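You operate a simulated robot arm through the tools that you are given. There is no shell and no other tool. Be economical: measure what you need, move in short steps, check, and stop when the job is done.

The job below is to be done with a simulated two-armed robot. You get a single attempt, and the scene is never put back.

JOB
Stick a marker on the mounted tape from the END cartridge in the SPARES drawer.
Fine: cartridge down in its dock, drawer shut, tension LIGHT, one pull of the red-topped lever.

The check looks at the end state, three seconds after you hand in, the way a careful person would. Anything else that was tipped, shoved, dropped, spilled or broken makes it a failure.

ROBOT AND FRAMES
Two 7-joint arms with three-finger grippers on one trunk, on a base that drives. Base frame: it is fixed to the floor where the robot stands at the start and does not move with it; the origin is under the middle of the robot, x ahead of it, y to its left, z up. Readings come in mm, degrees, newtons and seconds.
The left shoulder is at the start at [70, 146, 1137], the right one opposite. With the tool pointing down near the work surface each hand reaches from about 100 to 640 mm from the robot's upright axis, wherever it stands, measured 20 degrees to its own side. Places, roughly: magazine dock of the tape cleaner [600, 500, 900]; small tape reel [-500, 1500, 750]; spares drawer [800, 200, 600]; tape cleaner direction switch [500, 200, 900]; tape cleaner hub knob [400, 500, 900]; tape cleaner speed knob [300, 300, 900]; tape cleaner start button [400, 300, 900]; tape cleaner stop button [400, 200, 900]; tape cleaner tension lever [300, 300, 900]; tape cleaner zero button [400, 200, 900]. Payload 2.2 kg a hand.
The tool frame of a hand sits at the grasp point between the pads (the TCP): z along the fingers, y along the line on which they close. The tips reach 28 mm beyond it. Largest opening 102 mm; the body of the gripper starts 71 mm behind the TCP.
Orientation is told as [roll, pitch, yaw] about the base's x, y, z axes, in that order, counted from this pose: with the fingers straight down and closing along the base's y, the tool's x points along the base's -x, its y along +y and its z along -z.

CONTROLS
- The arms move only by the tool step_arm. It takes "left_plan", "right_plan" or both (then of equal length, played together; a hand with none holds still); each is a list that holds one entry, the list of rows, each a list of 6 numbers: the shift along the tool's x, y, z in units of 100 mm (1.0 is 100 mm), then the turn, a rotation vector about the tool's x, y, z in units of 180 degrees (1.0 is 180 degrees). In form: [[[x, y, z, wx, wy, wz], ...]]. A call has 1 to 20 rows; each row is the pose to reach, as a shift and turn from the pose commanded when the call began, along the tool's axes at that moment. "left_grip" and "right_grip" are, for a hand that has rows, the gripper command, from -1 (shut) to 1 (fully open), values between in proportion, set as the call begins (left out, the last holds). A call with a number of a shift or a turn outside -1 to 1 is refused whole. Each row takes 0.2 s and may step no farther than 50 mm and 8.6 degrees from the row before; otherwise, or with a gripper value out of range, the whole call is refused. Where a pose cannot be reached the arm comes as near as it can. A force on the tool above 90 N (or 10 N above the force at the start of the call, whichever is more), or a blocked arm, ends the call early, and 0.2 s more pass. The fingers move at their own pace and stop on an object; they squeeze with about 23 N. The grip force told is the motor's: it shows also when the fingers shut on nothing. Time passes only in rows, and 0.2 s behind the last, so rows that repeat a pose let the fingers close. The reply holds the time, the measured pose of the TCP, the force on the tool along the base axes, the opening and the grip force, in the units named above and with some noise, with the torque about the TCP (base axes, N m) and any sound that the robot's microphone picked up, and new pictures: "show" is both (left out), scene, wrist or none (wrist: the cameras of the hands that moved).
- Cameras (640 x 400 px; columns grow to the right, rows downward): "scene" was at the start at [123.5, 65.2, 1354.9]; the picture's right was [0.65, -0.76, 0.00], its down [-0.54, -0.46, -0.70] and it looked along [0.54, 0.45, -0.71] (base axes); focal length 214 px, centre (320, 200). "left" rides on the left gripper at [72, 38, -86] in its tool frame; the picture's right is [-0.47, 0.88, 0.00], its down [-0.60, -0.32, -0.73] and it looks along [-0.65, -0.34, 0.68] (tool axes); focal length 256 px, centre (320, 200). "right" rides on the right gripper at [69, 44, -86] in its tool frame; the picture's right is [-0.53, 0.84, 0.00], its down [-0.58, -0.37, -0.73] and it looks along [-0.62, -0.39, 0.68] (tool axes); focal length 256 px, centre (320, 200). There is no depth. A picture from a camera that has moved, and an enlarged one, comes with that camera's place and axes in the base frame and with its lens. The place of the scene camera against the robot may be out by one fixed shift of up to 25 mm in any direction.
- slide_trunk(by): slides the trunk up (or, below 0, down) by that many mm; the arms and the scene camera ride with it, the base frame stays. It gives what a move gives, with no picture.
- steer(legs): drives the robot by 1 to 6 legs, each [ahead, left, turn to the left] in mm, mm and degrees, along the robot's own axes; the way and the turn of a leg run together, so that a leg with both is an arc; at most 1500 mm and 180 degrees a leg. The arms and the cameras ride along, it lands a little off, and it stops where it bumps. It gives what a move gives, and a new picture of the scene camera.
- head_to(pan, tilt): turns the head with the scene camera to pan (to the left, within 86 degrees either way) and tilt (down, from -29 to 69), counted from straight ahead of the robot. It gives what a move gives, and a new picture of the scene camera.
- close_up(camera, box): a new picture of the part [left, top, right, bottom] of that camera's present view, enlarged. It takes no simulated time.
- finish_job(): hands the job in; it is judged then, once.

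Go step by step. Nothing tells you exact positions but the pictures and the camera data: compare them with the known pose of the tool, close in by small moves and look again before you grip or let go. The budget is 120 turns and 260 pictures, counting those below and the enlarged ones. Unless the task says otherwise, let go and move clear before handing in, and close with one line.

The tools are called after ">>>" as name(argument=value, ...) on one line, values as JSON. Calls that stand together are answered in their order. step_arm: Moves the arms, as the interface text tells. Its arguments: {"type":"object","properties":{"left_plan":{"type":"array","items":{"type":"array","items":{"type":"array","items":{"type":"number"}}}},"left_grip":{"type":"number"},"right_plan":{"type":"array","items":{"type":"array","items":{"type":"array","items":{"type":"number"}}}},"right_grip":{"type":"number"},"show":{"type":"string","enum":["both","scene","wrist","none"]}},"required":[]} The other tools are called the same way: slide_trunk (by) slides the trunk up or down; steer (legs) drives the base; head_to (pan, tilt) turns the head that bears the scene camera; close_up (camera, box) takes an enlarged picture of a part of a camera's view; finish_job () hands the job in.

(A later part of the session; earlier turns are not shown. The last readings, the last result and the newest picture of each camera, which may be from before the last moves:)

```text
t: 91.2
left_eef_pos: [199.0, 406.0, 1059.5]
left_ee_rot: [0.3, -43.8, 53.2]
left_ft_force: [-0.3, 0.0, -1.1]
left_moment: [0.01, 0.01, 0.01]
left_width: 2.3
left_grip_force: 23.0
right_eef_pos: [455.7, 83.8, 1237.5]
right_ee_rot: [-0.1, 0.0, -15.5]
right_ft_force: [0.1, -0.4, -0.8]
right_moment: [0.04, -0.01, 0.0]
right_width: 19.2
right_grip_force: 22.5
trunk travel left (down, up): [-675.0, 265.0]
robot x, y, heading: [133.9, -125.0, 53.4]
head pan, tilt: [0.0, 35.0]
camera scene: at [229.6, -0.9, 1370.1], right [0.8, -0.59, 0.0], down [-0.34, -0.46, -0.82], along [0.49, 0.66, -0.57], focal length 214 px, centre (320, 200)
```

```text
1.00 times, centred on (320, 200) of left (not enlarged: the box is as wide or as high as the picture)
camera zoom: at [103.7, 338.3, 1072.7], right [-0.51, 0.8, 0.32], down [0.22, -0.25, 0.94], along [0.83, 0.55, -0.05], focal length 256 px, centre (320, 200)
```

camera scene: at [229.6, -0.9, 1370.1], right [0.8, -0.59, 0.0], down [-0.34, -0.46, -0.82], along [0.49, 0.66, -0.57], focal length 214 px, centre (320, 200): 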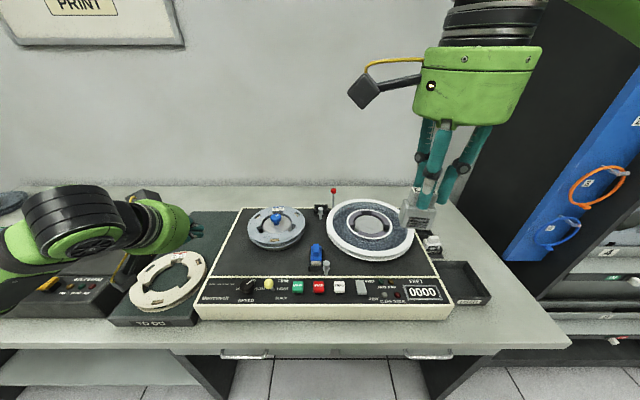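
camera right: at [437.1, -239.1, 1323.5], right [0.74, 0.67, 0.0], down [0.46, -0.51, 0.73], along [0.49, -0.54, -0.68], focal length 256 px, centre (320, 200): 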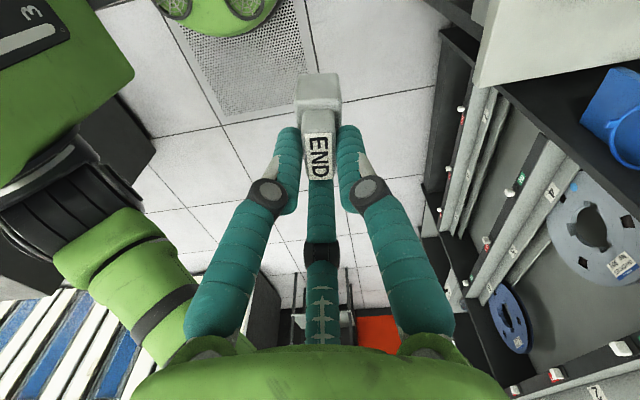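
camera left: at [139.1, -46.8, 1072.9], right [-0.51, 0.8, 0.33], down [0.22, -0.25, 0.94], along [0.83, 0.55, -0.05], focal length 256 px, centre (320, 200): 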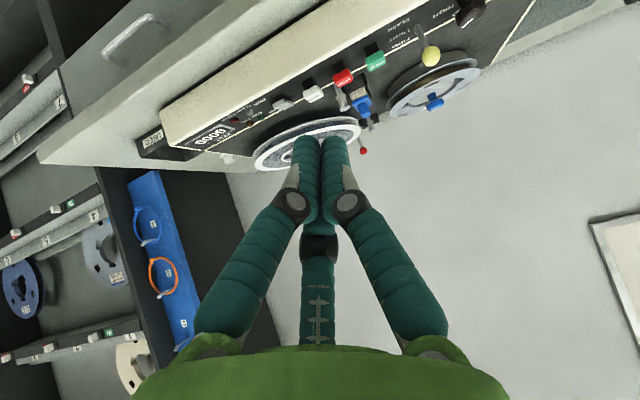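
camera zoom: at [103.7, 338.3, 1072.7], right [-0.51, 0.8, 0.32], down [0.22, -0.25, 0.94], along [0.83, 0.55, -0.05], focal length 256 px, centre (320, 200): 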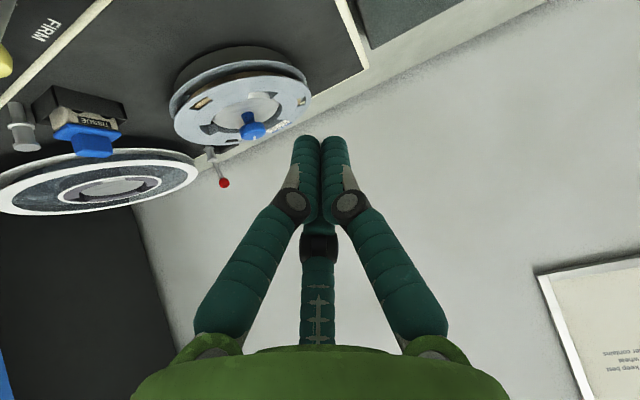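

The dock is confirmed at about n 738, t 184 (deck z≈885); the yellow tension lever leans to the front (SLACK). I'll turn the robot left 20° and step toward the table, then align hand yaw to put the cartridge axis along the dock.

>>> steer(legs=[[0, 0, 20], [75, -27, 0]])

>>> step_arm(right_plan=[[[0, 0, 0.4, 0, 0, 0.03], [0, 0, 0.8, 0, 0, 0.067], [0, 0, 1.0, 0, 0, 0.067]]], show="none")

>>> head_to(pan=-20, tilt=35)

```text
t: 93.4
left_eef_pos: [57.6, 458.3, 1059.9]
left_ee_rot: [0.2, -43.9, 73.4]
left_ft_force: [-0.6, 0.5, -0.2]
left_moment: [-0.02, -0.01, -0.03]
left_width: 2.1
left_grip_force: 22.7
right_eef_pos: [409.3, 243.6, 1238.4]
right_ee_rot: [0.1, -0.1, 4.8]
right_ft_force: [0.5, 0.1, -0.2]
right_moment: [0.01, 0.0, 0.01]
right_width: 19.0
right_grip_force: 23.7
trunk travel left (down, up): [-675.0, 265.0]
robot x, y, heading: [184.6, -61.2, 73.9]
head pan, tilt: [0.0, 35.0]
camera scene: at [230.9, 82.9, 1370.4], right [0.96, -0.28, 0.0], down [-0.16, -0.55, -0.82], along [0.23, 0.79, -0.57], focal length 214 px, centre (320, 200)
```

scene: 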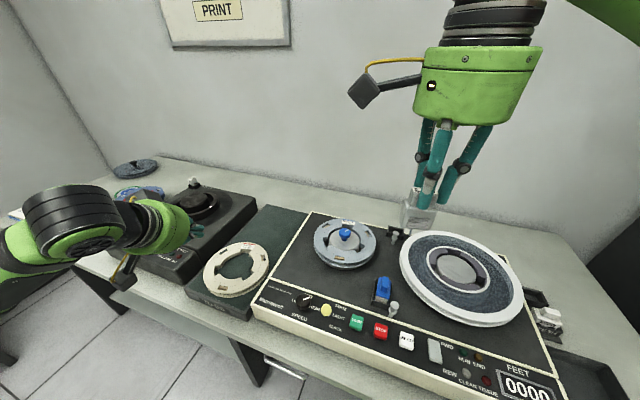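

```text
t: 94.2
left_eef_pos: [59.5, 458.9, 1059.8]
left_ee_rot: [0.3, -43.8, 73.4]
left_ft_force: [0.4, 0.2, 0.4]
left_moment: [-0.02, -0.01, -0.02]
left_width: 2.1
left_grip_force: 23.2
right_eef_pos: [409.9, 246.1, 1136.6]
right_ee_rot: [0.0, 0.0, -7.4]
right_ft_force: [0.2, -1.2, -1.3]
right_moment: [-0.01, -0.03, 0.02]
right_width: 19.3
right_grip_force: 22.9
trunk travel left (down, up): [-675.0, 265.0]
robot x, y, heading: [180.0, -63.7, 73.8]
head pan, tilt: [0.0, 35.0]
```

```text
t: 95.0
left_eef_pos: [58.2, 459.8, 1058.9]
left_ee_rot: [0.3, -43.9, 73.4]
left_ft_force: [0.0, -0.2, -0.1]
left_moment: [0.02, -0.02, 0.02]
left_width: 2.0
left_grip_force: 23.6
right_eef_pos: [409.6, 244.7, 1137.3]
right_ee_rot: [0.0, 0.0, -7.3]
right_ft_force: [-0.2, 0.0, -0.3]
right_moment: [-0.02, -0.02, -0.02]
right_width: 19.2
right_grip_force: 23.1
trunk travel left (down, up): [-675.0, 265.0]
robot x, y, heading: [182.2, -63.0, 73.7]
head pan, tilt: [-20.0, 35.0]
camera scene: at [259.4, 70.7, 1370.2], right [0.81, -0.59, 0.0], down [-0.34, -0.46, -0.82], along [0.48, 0.66, -0.57], focal length 214 px, centre (320, 200)
```

scene: 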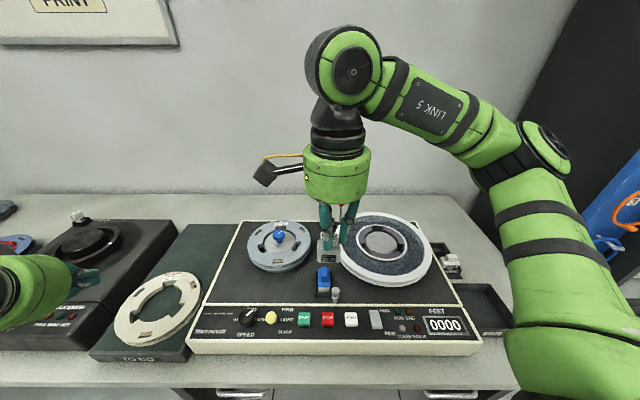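

Hand is in line with the dock. Extend forward in stages while lowering to z≈1060.

>>> step_arm(right_plan=[[[-0.16, 0.29, 0.25, 0, 0, 0], [-0.32, 0.58, 0.5, 0, 0, 0], [-0.485, 0.875, 0.75, 0, 0, 0]]], show="none")

>>> step_arm(right_plan=[[[-0.2, 0.365, 0, 0, 0, 0], [-0.41, 0.73, 0, 0, 0, 0], [-0.485, 0.875, 0, 0, 0, 0]]], show="both")

```text
t: 95.8
left_eef_pos: [59.9, 460.4, 1058.7]
left_ee_rot: [0.3, -43.7, 73.4]
left_ft_force: [1.1, -0.5, 0.9]
left_moment: [-0.01, 0.0, 0.0]
left_width: 1.9
left_grip_force: 23.3
right_eef_pos: [469.4, 327.7, 1062.3]
right_ee_rot: [0.0, -0.1, -7.4]
right_ft_force: [0.3, 0.2, -0.7]
right_moment: [-0.03, -0.01, -0.01]
right_width: 19.2
right_grip_force: 23.1
trunk travel left (down, up): [-675.0, 265.0]
robot x, y, heading: [182.0, -64.3, 73.8]
head pan, tilt: [-20.0, 35.0]
```

```text
t: 96.6
left_eef_pos: [58.2, 457.5, 1059.2]
left_ee_rot: [0.3, -43.9, 73.4]
left_ft_force: [0.2, 0.6, 1.0]
left_moment: [0.0, -0.01, 0.04]
left_width: 2.5
left_grip_force: 22.4
right_eef_pos: [528.8, 408.5, 1062.4]
right_ee_rot: [0.1, 0.0, -7.3]
right_ft_force: [-1.0, 0.0, -0.2]
right_moment: [0.02, 0.01, 0.0]
right_width: 19.1
right_grip_force: 23.9
trunk travel left (down, up): [-675.0, 265.0]
robot x, y, heading: [181.7, -61.0, 73.7]
head pan, tilt: [-20.0, 35.0]
camera scene: at [259.2, 70.4, 1370.2], right [0.81, -0.59, 0.0], down [-0.34, -0.46, -0.82], along [0.48, 0.66, -0.57], focal length 214 px, centre (320, 200)
camera right: at [465.2, 460.6, 1149.0], right [0.64, 0.77, 0.0], down [0.53, -0.44, 0.73], along [0.56, -0.46, -0.68], focal length 256 px, centre (320, 200)
```

scene: 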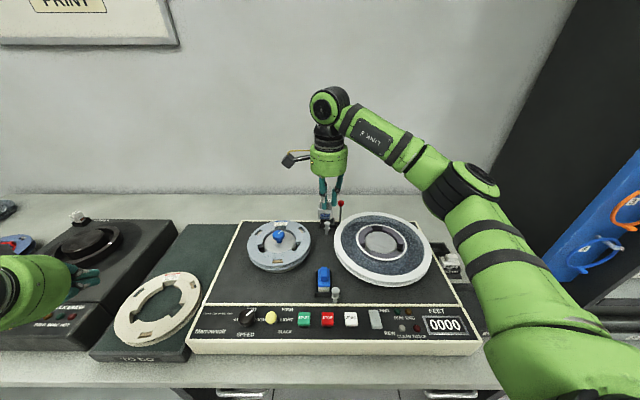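
right: 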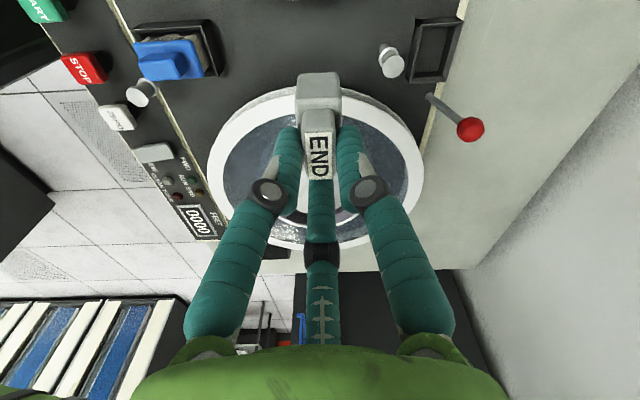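

Dock, post and lever are now visible in the wrist camera. Zoom to measure the dock.

>>> close_up(camera="right", box=[370, 0, 500, 150])

>>> close_up(camera="right", box=[260, 60, 380, 200])

```text
2.67 times, centred on (435, 75) of right
camera zoom: at [465.2, 460.6, 1149.0], right [0.64, 0.77, 0.0], down [0.53, -0.44, 0.73], along [0.56, -0.46, -0.68], focal length 683 px, centre (13, 533)
```

zoom: 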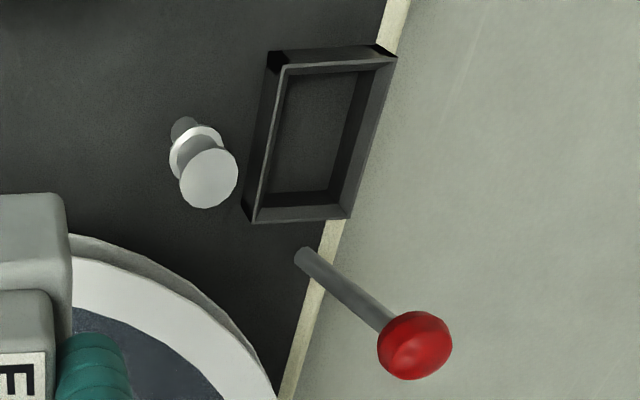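

```text
2.86 times, centred on (320, 130) of right
camera zoom: at [465.2, 460.6, 1149.0], right [0.64, 0.77, 0.0], down [0.53, -0.44, 0.73], along [0.56, -0.46, -0.68], focal length 731 px, centre (320, 400)
```

zoom: 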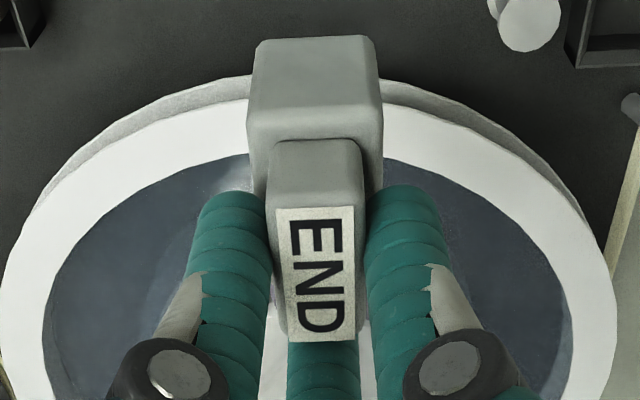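

Dock rim centre ≈(590.5, 492.5), rim z≈897; cartridge axis is ≈-36°, matching the dock. Extend toward it, keeping height.

>>> step_arm(right_plan=[[[-0.2, 0.36, 0, 0, 0, 0], [-0.36, 0.64, 0, 0, 0, 0], [-0.48, 0.86, 0, 0, 0, 0], [-0.53, 0.89, 0, 0, 0, 0]]], show="wrist")

```text
t: 97.6
left_eef_pos: [58.8, 458.8, 1059.4]
left_ee_rot: [0.4, -43.8, 73.3]
left_ft_force: [0.1, 0.5, -0.5]
left_moment: [-0.01, -0.01, 0.03]
left_width: 2.5
left_grip_force: 23.0
right_eef_pos: [586.0, 482.2, 1062.8]
right_ee_rot: [0.1, 0.0, -7.2]
right_ft_force: [-0.1, 0.5, -0.9]
right_moment: [0.02, 0.03, -0.02]
right_width: 19.1
right_grip_force: 23.0
right hand out of reach, approached as far as the arm can: row 3, 4
trunk travel left (down, up): [-675.0, 265.0]
robot x, y, heading: [181.6, -62.5, 73.9]
head pan, tilt: [-20.0, 35.0]
camera right: at [523.7, 534.8, 1148.9], right [0.64, 0.77, 0.0], down [0.53, -0.44, 0.73], along [0.56, -0.46, -0.68], focal length 256 px, centre (320, 200)
```

right: 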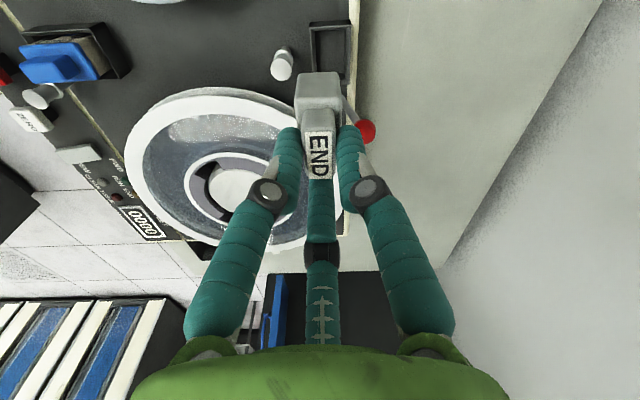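

At the reach limit; move the base 40 mm further along the normal, then bring the hand back accordingly.

>>> steer(legs=[[38, -14, 0]])

>>> step_arm(right_plan=[[[0.15, -0.26, 0, 0, 0, 0], [0.15, -0.26, 0, 0, 0, 0]]], show="wrist")

>>> close_up(camera="right", box=[250, 0, 400, 140])

```text
t: 98.5
left_eef_pos: [79.9, 488.7, 1060.4]
left_ee_rot: [0.2, -44.0, 73.6]
left_ft_force: [-0.8, -1.4, 0.1]
left_moment: [0.01, -0.03, 0.03]
left_width: 2.0
left_grip_force: 23.6
right_eef_pos: [606.0, 512.3, 1065.8]
right_ee_rot: [0.3, -0.1, -7.2]
right_ft_force: [-0.6, -0.4, 0.3]
right_moment: [0.02, -0.02, -0.01]
right_width: 18.9
right_grip_force: 22.8
trunk travel left (down, up): [-675.0, 265.0]
robot x, y, heading: [206.3, -30.4, 73.9]
head pan, tilt: [-20.0, 35.0]
camera scene: at [280.4, 99.4, 1370.7], right [0.81, -0.59, 0.0], down [-0.34, -0.46, -0.82], along [0.49, 0.66, -0.57], focal length 214 px, centre (320, 200)
```

scene: 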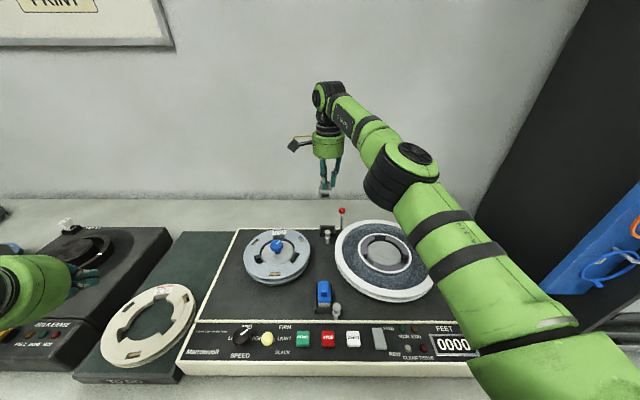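

```text
t: 99.1
left_eef_pos: [81.4, 491.7, 1058.2]
left_ee_rot: [0.2, -43.8, 73.5]
left_ft_force: [0.2, 0.7, -0.7]
left_moment: [0.01, 0.01, -0.04]
left_width: 2.4
left_grip_force: 23.5
right_eef_pos: [589.5, 490.7, 1063.7]
right_ee_rot: [0.0, -0.1, -7.4]
right_ft_force: [0.8, 0.3, -0.2]
right_moment: [0.01, -0.04, 0.03]
right_width: 19.2
right_grip_force: 23.0
trunk travel left (down, up): [-675.0, 265.0]
robot x, y, heading: [210.3, -29.8, 73.9]
head pan, tilt: [-20.0, 35.0]
camera right: at [526.8, 544.6, 1149.5], right [0.64, 0.77, 0.0], down [0.53, -0.43, 0.73], along [0.56, -0.47, -0.68], focal length 256 px, centre (320, 200)
```

right: 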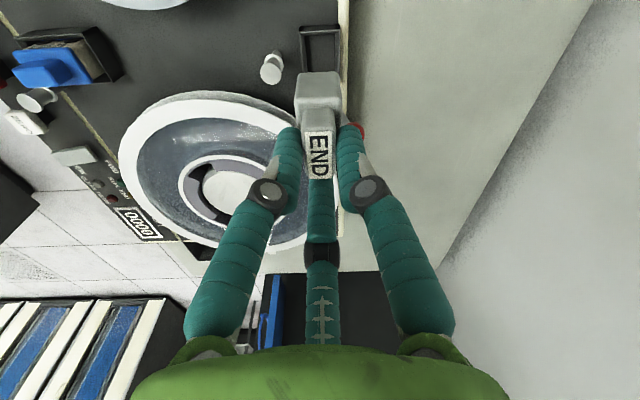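

```text
2.86 times, centred on (325, 70) of right
camera zoom: at [526.8, 544.6, 1149.5], right [0.64, 0.77, 0.0], down [0.53, -0.43, 0.73], along [0.56, -0.47, -0.68], focal length 731 px, centre (306, 571)
```

zoom: 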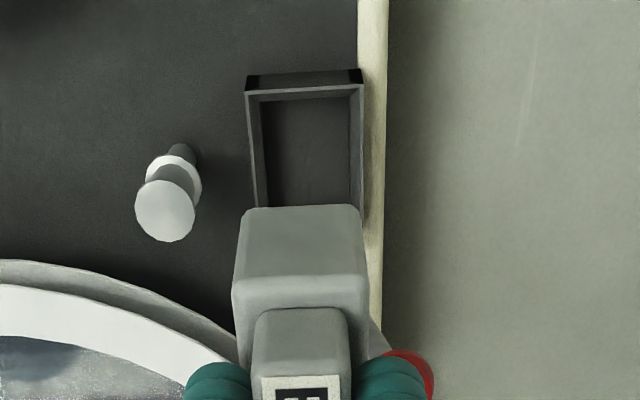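

Dock centre ≈ n 747, t 183.5; I need +1.7 mm in n and +5.5 mm in t. Shift and lower to just above the rim.

>>> step_arm(right_plan=[[[-0.056, -0.012, 0.2, 0, 0, 0], [-0.056, -0.012, 0.5, 0, 0, 0], [-0.056, -0.012, 0.8, 0, 0, 0], [-0.056, -0.012, 0.83, 0, 0, 0]]], show="wrist")

>>> close_up(camera="right", box=[260, 20, 400, 170])

>>> close_up(camera="scene", box=[290, 150, 390, 250])

```text
t: 100.1
left_eef_pos: [82.2, 491.0, 1060.0]
left_ee_rot: [0.2, -43.9, 73.4]
left_ft_force: [0.3, 0.0, 0.3]
left_moment: [0.01, -0.02, -0.01]
left_width: 2.0
left_grip_force: 22.9
right_eef_pos: [595.6, 488.8, 979.9]
right_ee_rot: [0.1, 0.1, -7.2]
right_ft_force: [-0.5, 1.1, 0.1]
right_moment: [0.0, 0.0, 0.02]
right_width: 19.3
right_grip_force: 22.9
trunk travel left (down, up): [-675.0, 265.0]
robot x, y, heading: [204.3, -28.2, 73.6]
head pan, tilt: [-20.0, 35.0]
camera right: at [533.6, 542.0, 1066.7], right [0.64, 0.77, 0.0], down [0.53, -0.44, 0.73], along [0.56, -0.46, -0.68], focal length 256 px, centre (320, 200)
```

right: 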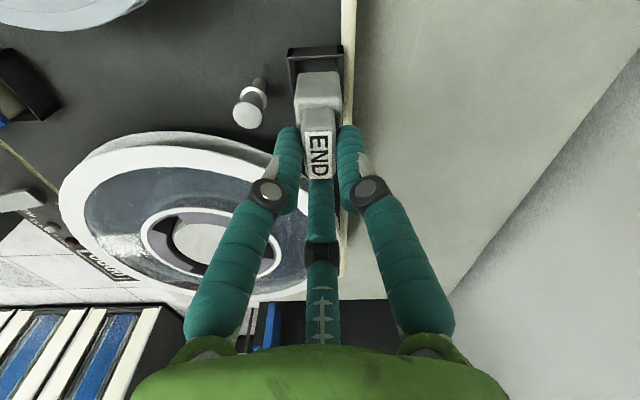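

```text
2.67 times, centred on (330, 95) of right
camera zoom: at [533.6, 542.0, 1066.7], right [0.64, 0.77, 0.0], down [0.53, -0.44, 0.73], along [0.56, -0.46, -0.68], focal length 683 px, centre (293, 480)
```

zoom: 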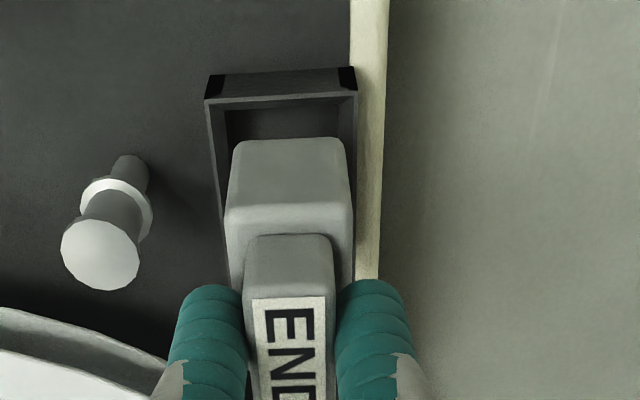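

```text
4.00 times, centred on (340, 200) of scene
camera zoom: at [282.9, 102.4, 1370.2], right [0.81, -0.59, 0.0], down [-0.34, -0.46, -0.82], along [0.48, 0.66, -0.57], focal length 858 px, centre (240, 200)
```

zoom: 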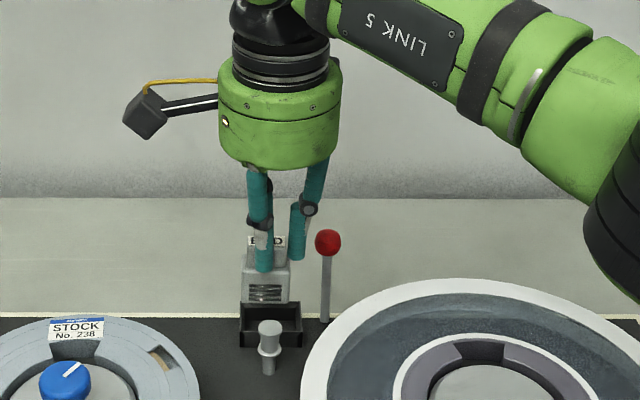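

Ribs are on both sides, so either way round is equivalent. The cartridge is ~4 mm short in t; shift and lower 20 mm, then recheck.

>>> step_arm(right_plan=[[[-0.038, -0.021, 0, 0, 0, 0], [-0.038, -0.021, 0.1, 0, 0, 0], [-0.038, -0.021, 0.2, 0, 0, 0]]], show="wrist")

>>> close_up(camera="right", box=[270, 40, 370, 140])

>>> close_up(camera="scene", box=[315, 195, 365, 245])

```text
t: 100.9
left_eef_pos: [82.4, 491.0, 1058.7]
left_ee_rot: [0.2, -43.8, 73.5]
left_ft_force: [-0.4, -0.5, 0.3]
left_moment: [0.0, 0.01, 0.0]
left_width: 2.2
left_grip_force: 22.6
right_eef_pos: [598.6, 486.7, 960.3]
right_ee_rot: [0.0, 0.0, -7.2]
right_ft_force: [0.6, 0.5, -0.7]
right_moment: [-0.03, -0.01, 0.0]
right_width: 19.2
right_grip_force: 23.2
trunk travel left (down, up): [-675.0, 265.0]
robot x, y, heading: [205.6, -28.6, 73.8]
head pan, tilt: [-20.0, 35.0]
camera right: at [536.8, 539.5, 1045.9], right [0.64, 0.77, 0.0], down [0.53, -0.43, 0.73], along [0.56, -0.46, -0.68], focal length 256 px, centre (320, 200)
```

right: 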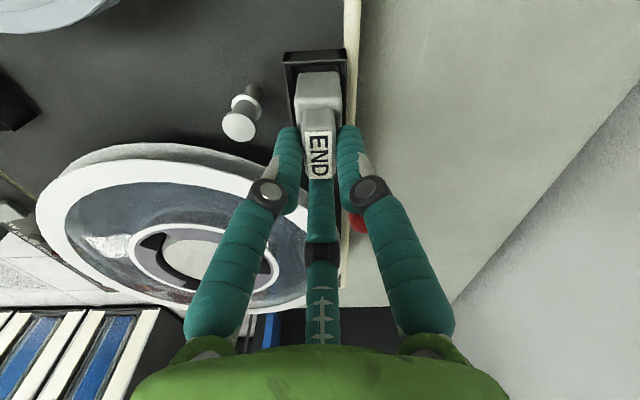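

```text
4.00 times, centred on (320, 90) of right
camera zoom: at [536.8, 539.5, 1045.9], right [0.64, 0.77, 0.0], down [0.53, -0.43, 0.73], along [0.56, -0.46, -0.68], focal length 1024 px, centre (320, 640)
```

zoom: 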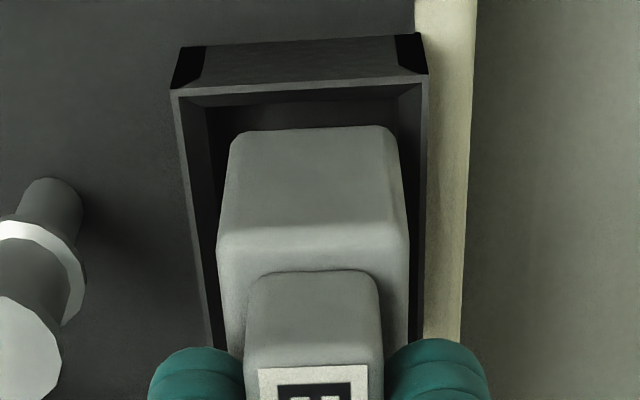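

```text
8.00 times, centred on (340, 220) of scene
camera zoom: at [283.4, 102.9, 1370.1], right [0.81, -0.59, 0.0], down [-0.34, -0.46, -0.82], along [0.48, 0.66, -0.57], focal length 1716 px, centre (160, 40)
```

zoom: 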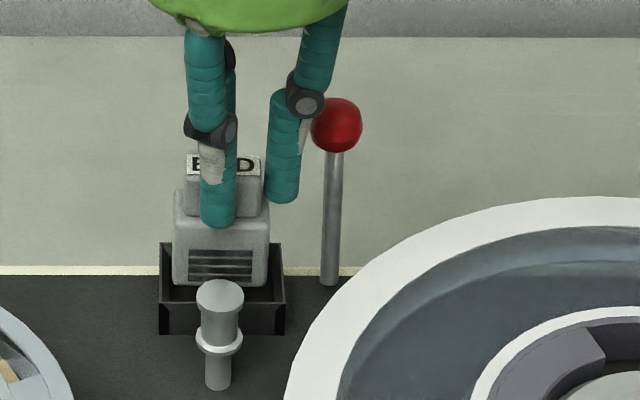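

Nearly there: shift about 1.5 mm to the front and 2 mm right, then lower into the dock.

>>> step_arm(right_plan=[[[-0.012, -0.024, 0, 0, 0, 0], [-0.012, -0.024, 0.05, 0, 0, 0], [-0.012, -0.024, 0.1, 0, 0, 0], [-0.012, -0.024, 0.13, 0, 0, 0]]], show="none")

>>> close_up(camera="right", box=[270, 40, 370, 140])

>>> close_up(camera="scene", box=[315, 195, 365, 245])

```text
t: 101.9
left_eef_pos: [82.5, 491.3, 1059.1]
left_ee_rot: [0.4, -43.8, 73.4]
left_ft_force: [0.3, 0.2, -0.4]
left_moment: [0.01, -0.01, -0.02]
left_width: 2.3
left_grip_force: 22.9
right_eef_pos: [601.0, 484.1, 948.0]
right_ee_rot: [0.1, 0.0, -7.3]
right_ft_force: [-0.5, -0.4, -1.5]
right_moment: [0.0, 0.01, -0.03]
right_width: 19.0
right_grip_force: 23.1
trunk travel left (down, up): [-675.0, 265.0]
robot x, y, heading: [205.9, -27.9, 73.8]
head pan, tilt: [-20.0, 35.0]
```

```text
4.00 times, centred on (320, 90) of right
camera zoom: at [537.9, 536.9, 1033.1], right [0.64, 0.77, 0.0], down [0.53, -0.43, 0.73], along [0.56, -0.46, -0.68], focal length 1024 px, centre (320, 640)
```

zoom: 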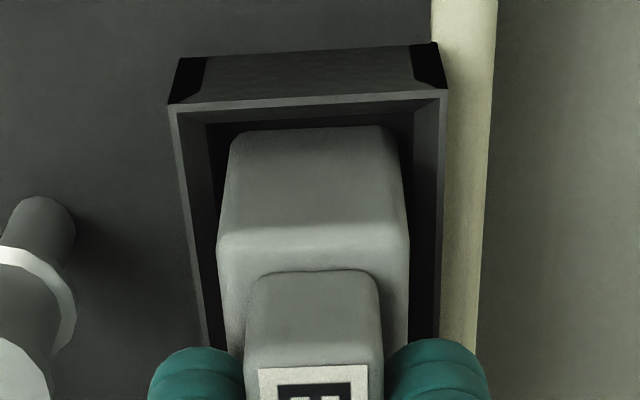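

```text
8.00 times, centred on (340, 220) of scene
camera zoom: at [283.2, 102.7, 1370.1], right [0.81, -0.59, 0.0], down [-0.34, -0.46, -0.82], along [0.48, 0.66, -0.57], focal length 1716 px, centre (160, 40)
```

zoom: 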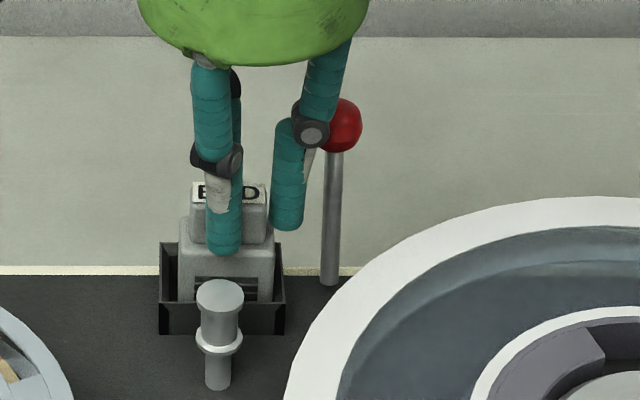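

Inside the dock walls without contact. Lower in small steps until it seats.

>>> step_arm(right_plan=[[[0.008, 0.004, 0.02, 0, 0, 0], [0.012, 0.006, 0.04, 0, 0, 0], [0.012, 0.006, 0.06, 0, 0, 0], [0.012, 0.006, 0.08, 0, 0, 0]]], show="none")

>>> close_up(camera="right", box=[270, 40, 370, 140])

>>> close_up(camera="scene", box=[315, 195, 365, 245])

```text
t: 102.9
left_eef_pos: [80.1, 489.1, 1060.7]
left_ee_rot: [0.3, -43.9, 73.3]
left_ft_force: [0.6, 0.0, 0.1]
left_moment: [-0.02, 0.0, 0.02]
left_width: 2.3
left_grip_force: 22.6
right_eef_pos: [599.4, 485.8, 941.1]
right_ee_rot: [0.3, 0.0, -7.3]
right_ft_force: [1.3, -0.5, 9.4]
right_moment: [-0.06, -0.14, 0.02]
right_width: 18.8
right_grip_force: 23.3
trunk travel left (down, up): [-675.0, 265.0]
robot x, y, heading: [205.8, -31.4, 73.6]
head pan, tilt: [-20.0, 35.0]
```

```text
4.00 times, centred on (320, 90) of right
camera zoom: at [536.4, 537.0, 1027.9], right [0.64, 0.77, 0.01], down [0.53, -0.44, 0.73], along [0.57, -0.46, -0.68], focal length 1024 px, centre (320, 640)
```

zoom: 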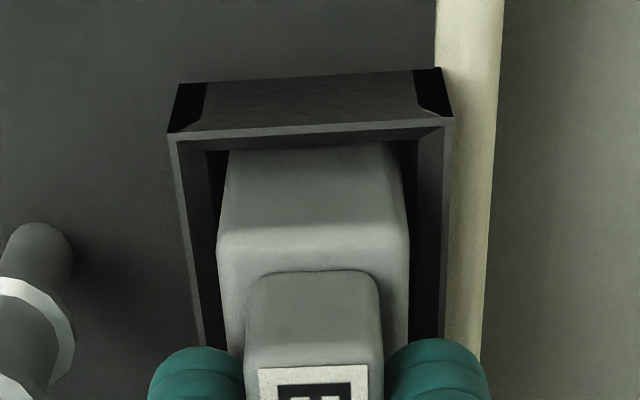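

```text
8.00 times, centred on (340, 220) of scene
camera zoom: at [282.3, 101.5, 1370.5], right [0.81, -0.59, 0.0], down [-0.34, -0.46, -0.82], along [0.48, 0.66, -0.57], focal length 1716 px, centre (160, 40)
```

zoom: 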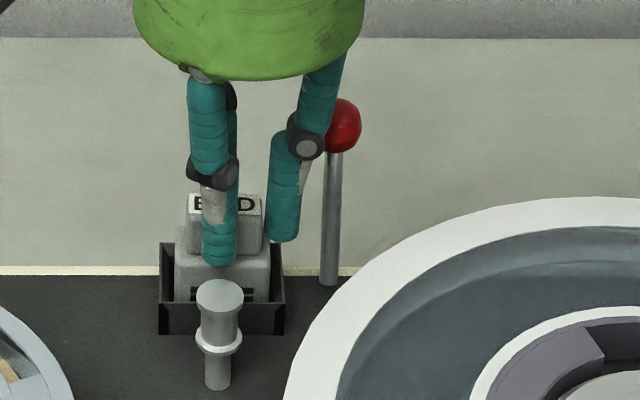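

Seated on the dock floor (9 N). Open slightly, then lift straight up.

>>> step_arm(right_plan=[[[0, 0, -0.01, 0, 0, 0], [0, 0, -0.01, 0, 0, 0], [0, 0, -0.01, 0, 0, 0]]], right_grip=-0.38, show="none")

>>> close_up(camera="right", box=[250, 40, 390, 180])

>>> close_up(camera="scene", box=[315, 195, 365, 245])

```text
t: 103.7
left_eef_pos: [82.6, 491.7, 1059.6]
left_ee_rot: [0.2, -43.7, 73.4]
left_ft_force: [-0.4, 0.5, 0.5]
left_moment: [-0.03, -0.02, -0.03]
left_width: 2.4
left_grip_force: 23.3
right_eef_pos: [600.5, 484.9, 939.7]
right_ee_rot: [0.2, -0.1, -7.2]
right_ft_force: [-0.1, 0.5, -0.6]
right_moment: [0.03, 0.0, 0.03]
right_width: 31.7
right_grip_force: 0.0
trunk travel left (down, up): [-675.0, 265.0]
robot x, y, heading: [201.2, -30.5, 74.0]
head pan, tilt: [-20.0, 35.0]
```

```text
2.86 times, centred on (320, 110) of right
camera zoom: at [536.9, 537.8, 1026.0], right [0.64, 0.77, 0.0], down [0.53, -0.43, 0.73], along [0.56, -0.46, -0.68], focal length 731 px, centre (320, 457)
```

zoom: 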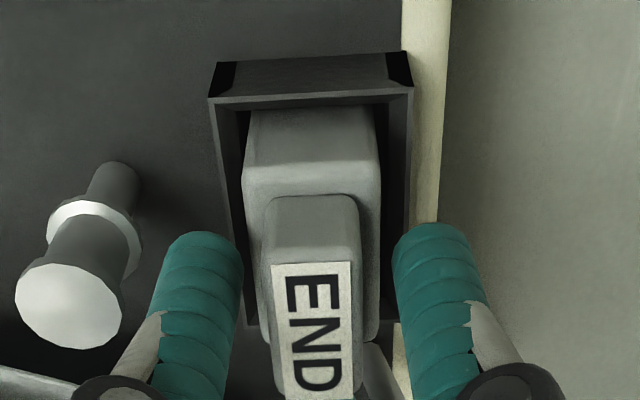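

```text
8.00 times, centred on (340, 220) of scene
camera zoom: at [283.2, 102.9, 1370.1], right [0.81, -0.59, 0.0], down [-0.34, -0.46, -0.82], along [0.48, 0.66, -0.57], focal length 1716 px, centre (160, 40)
```

zoom: 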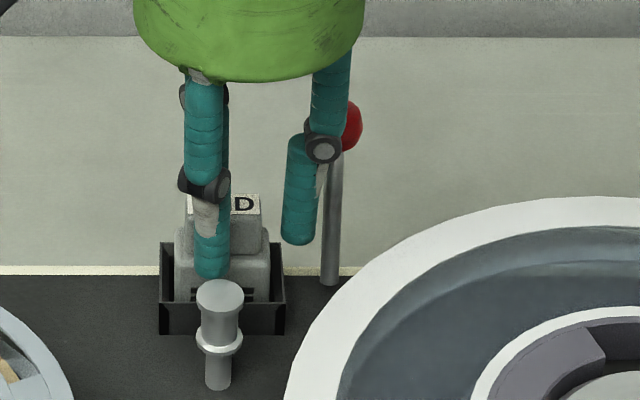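

Cartridge is released and sitting in the dock. Lift the hand straight up.

>>> step_arm(right_plan=[[[0, 0, -0.15, 0, 0, 0], [0, 0, -0.35, 0, 0, 0], [0, 0, -0.65, 0, 0, 0], [0, 0, -1.0, 0, 0, 0]]], show="wrist")

>>> close_up(camera="scene", box=[315, 195, 365, 245])

>>> close_up(camera="right", box=[250, 0, 390, 140])

```text
t: 104.7
left_eef_pos: [82.0, 490.4, 1059.6]
left_ee_rot: [0.3, -43.9, 73.4]
left_ft_force: [-0.7, -0.3, 0.2]
left_moment: [0.03, -0.02, -0.01]
left_width: 2.5
left_grip_force: 22.3
right_eef_pos: [599.8, 485.1, 1041.7]
right_ee_rot: [0.2, -0.1, -7.2]
right_ft_force: [0.1, 1.0, 0.3]
right_moment: [0.0, -0.01, 0.02]
right_width: 31.4
right_grip_force: 0.1
trunk travel left (down, up): [-675.0, 265.0]
robot x, y, heading: [204.9, -27.8, 73.9]
head pan, tilt: [-20.0, 35.0]
camera right: at [535.9, 537.4, 1128.6], right [0.64, 0.77, 0.0], down [0.53, -0.44, 0.73], along [0.56, -0.46, -0.68], focal length 256 px, centre (320, 200)
```

right: 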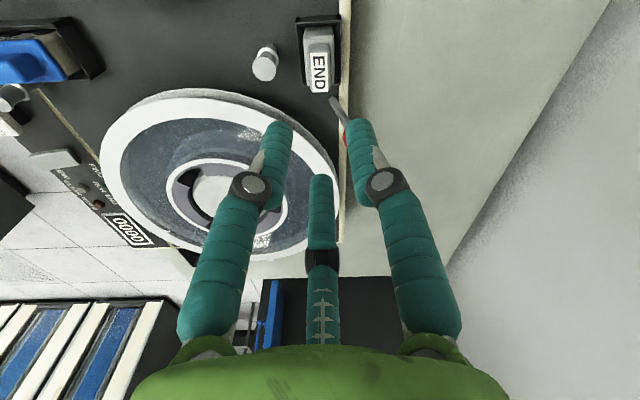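

```text
8.00 times, centred on (340, 220) of scene
camera zoom: at [282.1, 102.1, 1370.2], right [0.81, -0.59, 0.0], down [-0.34, -0.46, -0.82], along [0.48, 0.66, -0.57], focal length 1716 px, centre (160, 40)
```

zoom: 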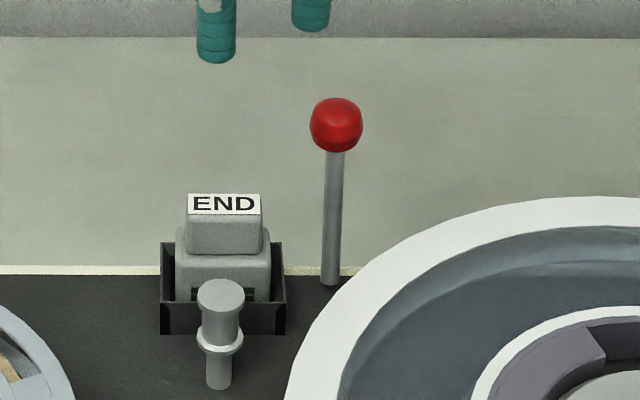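

```text
2.86 times, centred on (320, 70) of right
camera zoom: at [535.9, 537.4, 1128.6], right [0.64, 0.77, 0.0], down [0.53, -0.44, 0.73], along [0.56, -0.46, -0.68], focal length 731 px, centre (320, 571)
```

zoom: 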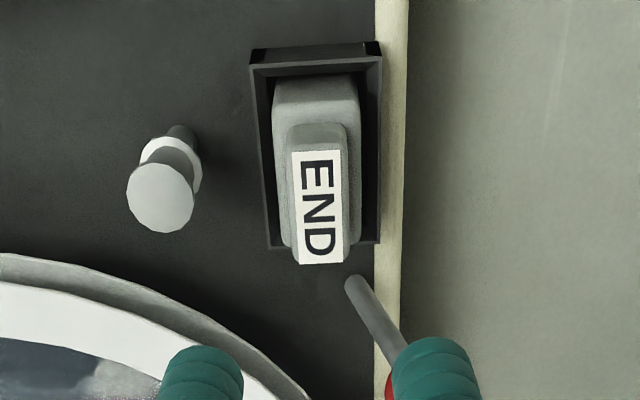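

The END cartridge sits squarely in its dock. Now the tension lever: close the right hand and move it over to the front of the machine near the yellow knob.

>>> step_arm(right_plan=[[[0.32, -0.29, -0.05, 0, 0, 0], [0.64, -0.58, -0.1, 0, 0, 0], [0.98, -0.87, -0.1, 0, 0, 0]]], right_grip=-1, show="none")

>>> step_arm(right_plan=[[[0.32, -0.29, 0, 0, 0, 0], [0.64, -0.58, 0, 0, 0, 0], [0.98, -0.87, 0, 0, 0, 0]]], show="none")

>>> step_arm(right_plan=[[[0.32, -0.29, 0, 0, 0, 0], [0.64, -0.58, 0, 0, 0, 0], [0.98, -0.87, 0, 0, 0, 0]]], show="both")

```text
t: 105.5
left_eef_pos: [81.6, 490.8, 1059.0]
left_ee_rot: [0.4, -43.7, 73.4]
left_ft_force: [0.0, -0.6, 0.3]
left_moment: [0.01, -0.01, 0.0]
left_width: 2.2
left_grip_force: 22.5
right_eef_pos: [491.3, 409.5, 1050.9]
right_ee_rot: [0.2, -0.2, -7.2]
right_ft_force: [-0.4, -0.5, -0.1]
right_moment: [-0.02, -0.03, -0.02]
right_width: 2.1
right_grip_force: 23.3
trunk travel left (down, up): [-675.0, 265.0]
robot x, y, heading: [203.0, -32.2, 74.0]
head pan, tilt: [-20.0, 35.0]
```

```text
t: 106.3
left_eef_pos: [81.3, 490.6, 1059.2]
left_ee_rot: [0.2, -43.8, 73.5]
left_ft_force: [0.4, 0.5, 0.5]
left_moment: [-0.03, -0.01, 0.01]
left_width: 2.6
left_grip_force: 22.4
right_eef_pos: [382.2, 336.5, 1051.6]
right_ee_rot: [0.1, 0.0, -7.3]
right_ft_force: [-0.8, -1.0, -0.2]
right_moment: [0.02, -0.02, 0.0]
right_width: 2.1
right_grip_force: 22.5
trunk travel left (down, up): [-675.0, 265.0]
robot x, y, heading: [203.3, -26.1, 73.6]
head pan, tilt: [-20.0, 35.0]
```

```text
t: 107.1
left_eef_pos: [80.3, 491.9, 1059.7]
left_ee_rot: [0.3, -43.9, 73.5]
left_ft_force: [-1.0, 0.4, -0.3]
left_moment: [-0.01, -0.01, 0.0]
left_width: 2.0
left_grip_force: 23.3
right_eef_pos: [273.5, 261.4, 1050.8]
right_ee_rot: [0.2, -0.1, -7.4]
right_ft_force: [0.0, 0.2, 0.4]
right_moment: [0.0, -0.03, -0.05]
right_width: 2.2
right_grip_force: 23.0
trunk travel left (down, up): [-675.0, 265.0]
robot x, y, heading: [204.5, -29.8, 73.7]
head pan, tilt: [-20.0, 35.0]
camera scene: at [281.2, 102.3, 1370.3], right [0.81, -0.59, 0.0], down [-0.34, -0.46, -0.82], along [0.48, 0.66, -0.57], focal length 214 px, centre (320, 200)
camera right: at [210.2, 314.1, 1137.3], right [0.64, 0.77, 0.0], down [0.52, -0.44, 0.73], along [0.56, -0.46, -0.68], focal length 256 px, centre (320, 200)
```

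scene: 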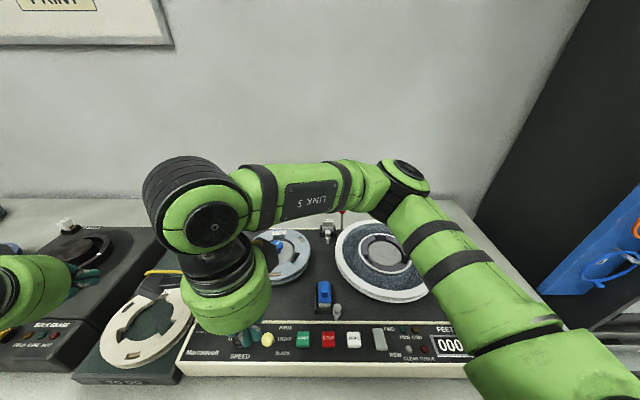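
right: 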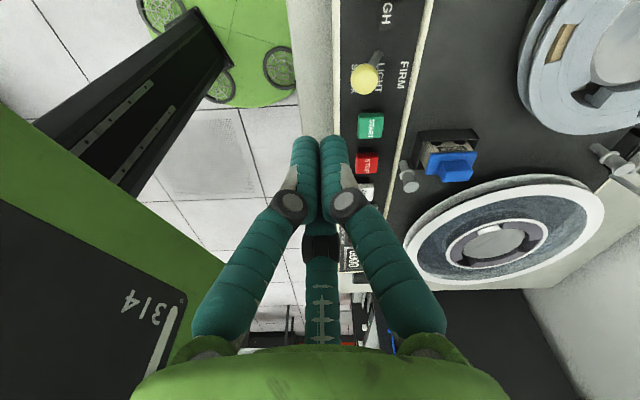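

>>> close_up(camera="right", box=[330, 20, 430, 120])

>>> close_up(camera="scene", box=[225, 310, 315, 370])

```text
4.00 times, centred on (380, 70) of right
camera zoom: at [210.2, 314.1, 1137.3], right [0.64, 0.77, 0.0], down [0.52, -0.44, 0.73], along [0.56, -0.46, -0.68], focal length 1024 px, centre (80, 720)
```

zoom: 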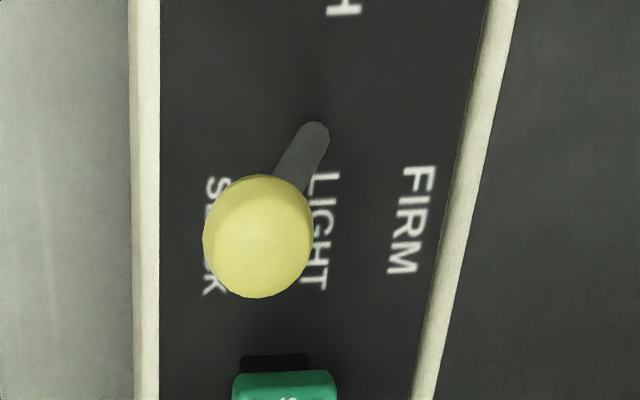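

```text
6.67 times, centred on (270, 340) of scene
camera zoom: at [281.2, 102.3, 1370.3], right [0.81, -0.59, 0.0], down [-0.34, -0.46, -0.82], along [0.48, 0.66, -0.57], focal length 1430 px, centre (653, -733)
```

zoom: 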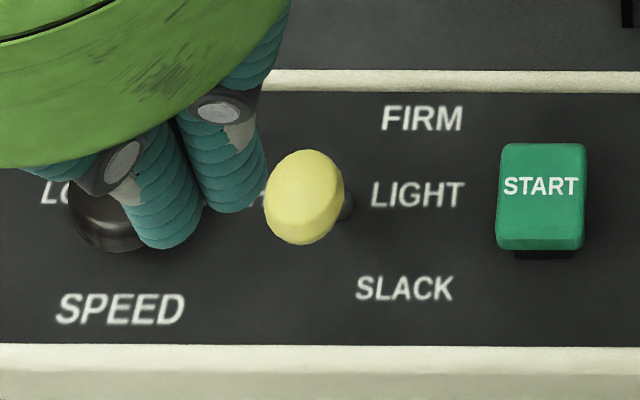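

The lever clearly leans to the front (SLACK), ~21 mm short of upright (LIGHT). I'll lower the closed fist just in front of the ball.

>>> step_arm(right_plan=[[[-0.04, -0.022, 0.3, 0, 0, 0], [-0.04, -0.022, 0.6, 0, 0, 0], [-0.04, -0.022, 0.8, 0, 0, 0]]], show="wrist")

>>> close_up(camera="right", box=[270, 40, 410, 180])

```text
t: 107.9
left_eef_pos: [82.4, 490.6, 1060.5]
left_ee_rot: [0.3, -43.9, 73.4]
left_ft_force: [-0.3, 0.0, -0.4]
left_moment: [-0.04, -0.01, 0.0]
left_width: 2.3
left_grip_force: 23.0
right_eef_pos: [279.4, 260.4, 970.3]
right_ee_rot: [0.1, -0.1, -7.2]
right_ft_force: [0.3, -0.2, -0.4]
right_moment: [0.03, -0.01, 0.0]
right_width: 2.2
right_grip_force: 23.1
trunk travel left (down, up): [-675.0, 265.0]
robot x, y, heading: [206.9, -28.8, 73.9]
head pan, tilt: [-20.0, 35.0]
camera right: at [216.3, 312.5, 1056.3], right [0.64, 0.77, 0.0], down [0.53, -0.44, 0.73], along [0.56, -0.46, -0.68], focal length 256 px, centre (320, 200)
```

right: 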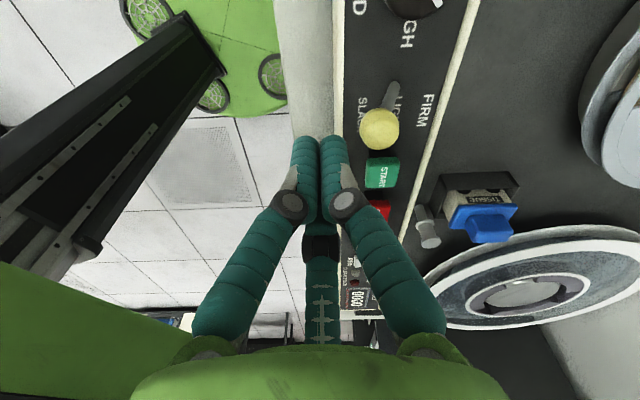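

```text
2.86 times, centred on (340, 110) of right
camera zoom: at [216.3, 312.5, 1056.3], right [0.64, 0.77, 0.0], down [0.53, -0.44, 0.73], along [0.56, -0.46, -0.68], focal length 731 px, centre (263, 457)
```

zoom: 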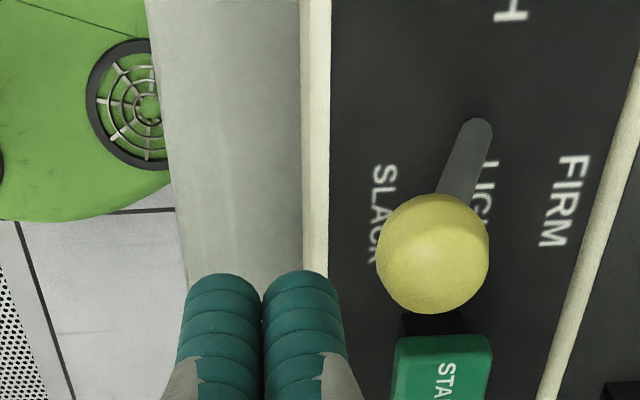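

>>> step_arm(right_plan=[[[0, 0, 0.15, 0, 0, 0], [0, 0, 0.27, 0, 0, 0], [-0.024, 0.044, 0.27, 0, 0, 0], [-0.049, 0.087, 0.27, 0, 0, 0], [-0.073, 0.131, 0.27, 0, 0, 0]]], show="wrist")

>>> close_up(camera="right", box=[290, 40, 430, 180])

```text
t: 109.1
left_eef_pos: [82.1, 491.0, 1059.2]
left_ee_rot: [0.2, -43.8, 73.4]
left_ft_force: [-0.1, -0.2, 0.0]
left_moment: [-0.01, 0.0, -0.01]
left_width: 2.4
left_grip_force: 22.9
right_eef_pos: [288.2, 272.0, 943.2]
right_ee_rot: [0.1, 0.0, -7.2]
right_ft_force: [-0.6, -0.4, 0.7]
right_moment: [0.01, -0.01, 0.0]
right_width: 2.3
right_grip_force: 23.0
trunk travel left (down, up): [-675.0, 265.0]
robot x, y, heading: [205.4, -25.9, 73.8]
head pan, tilt: [-20.0, 35.0]
camera right: at [225.0, 324.6, 1029.0], right [0.64, 0.77, 0.0], down [0.53, -0.43, 0.73], along [0.56, -0.46, -0.68], focal length 256 px, centre (320, 200)
```

right: 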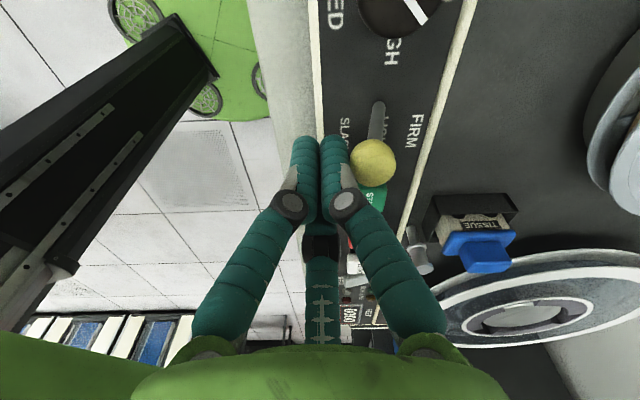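

```text
2.86 times, centred on (360, 110) of right
camera zoom: at [225.0, 324.6, 1029.0], right [0.64, 0.77, 0.0], down [0.53, -0.43, 0.73], along [0.56, -0.46, -0.68], focal length 731 px, centre (206, 457)
```

zoom: 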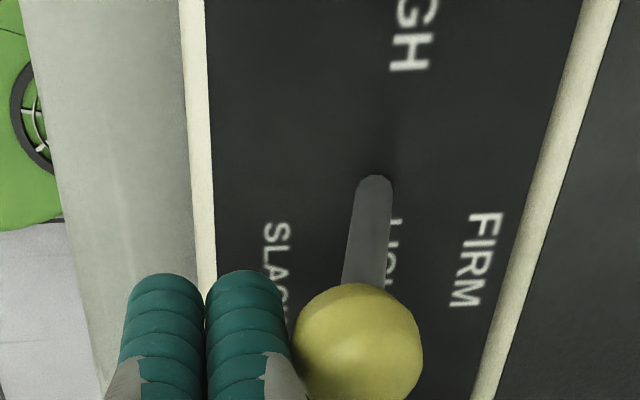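

Lever is moving (ball ~7 mm so far). Push another 10 mm and look.

>>> step_arm(right_plan=[[[-0.024, 0.044, 0, 0, 0, 0], [-0.049, 0.087, 0, 0, 0, 0], [-0.049, 0.087, 0, 0, 0, 0]]], show="wrist")

>>> close_up(camera="right", box=[290, 40, 430, 180])

>>> close_up(camera="scene", box=[225, 310, 315, 370])

```text
t: 109.9
left_eef_pos: [82.0, 489.9, 1059.1]
left_ee_rot: [0.3, -43.8, 73.5]
left_ft_force: [-1.2, 0.0, 0.5]
left_moment: [0.03, 0.02, -0.03]
left_width: 2.2
left_grip_force: 23.1
right_eef_pos: [293.4, 280.1, 943.4]
right_ee_rot: [0.1, 0.0, -7.2]
right_ft_force: [-0.4, -0.1, 0.3]
right_moment: [0.05, 0.0, -0.02]
right_width: 2.2
right_grip_force: 22.8
trunk travel left (down, up): [-675.0, 265.0]
robot x, y, heading: [205.4, -32.2, 73.7]
head pan, tilt: [-20.0, 35.0]
camera right: at [230.8, 332.9, 1029.1], right [0.64, 0.77, 0.0], down [0.53, -0.44, 0.73], along [0.56, -0.46, -0.68], focal length 256 px, centre (320, 200)
```

right: 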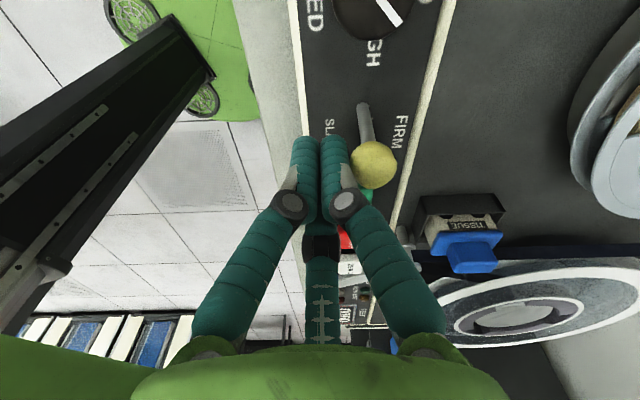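

```text
2.86 times, centred on (360, 110) of right
camera zoom: at [230.8, 332.9, 1029.1], right [0.64, 0.77, 0.0], down [0.53, -0.44, 0.73], along [0.56, -0.46, -0.68], focal length 731 px, centre (206, 457)
```

zoom: 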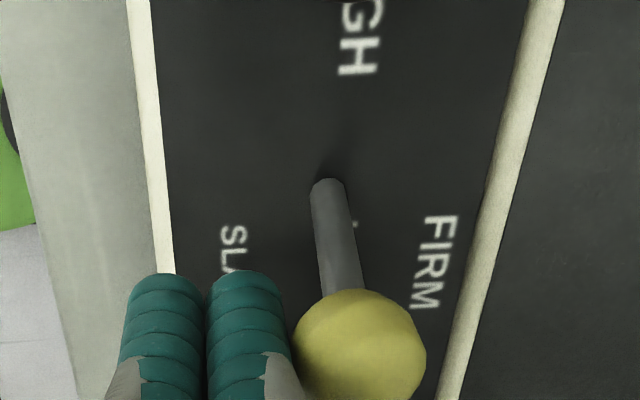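

```text
6.67 times, centred on (270, 340) of scene
camera zoom: at [283.0, 102.6, 1370.2], right [0.81, -0.59, 0.0], down [-0.34, -0.46, -0.82], along [0.48, 0.66, -0.57], focal length 1430 px, centre (653, -733)
```

zoom: 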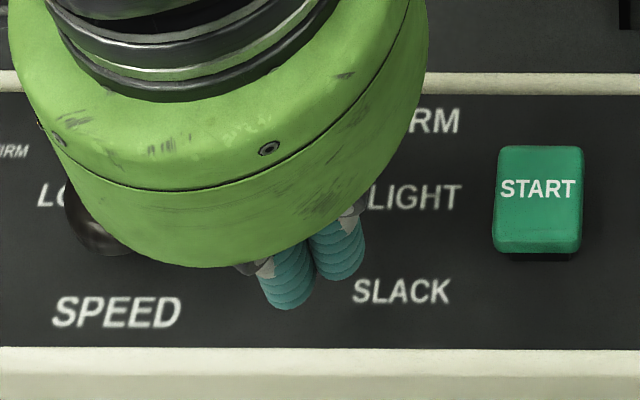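

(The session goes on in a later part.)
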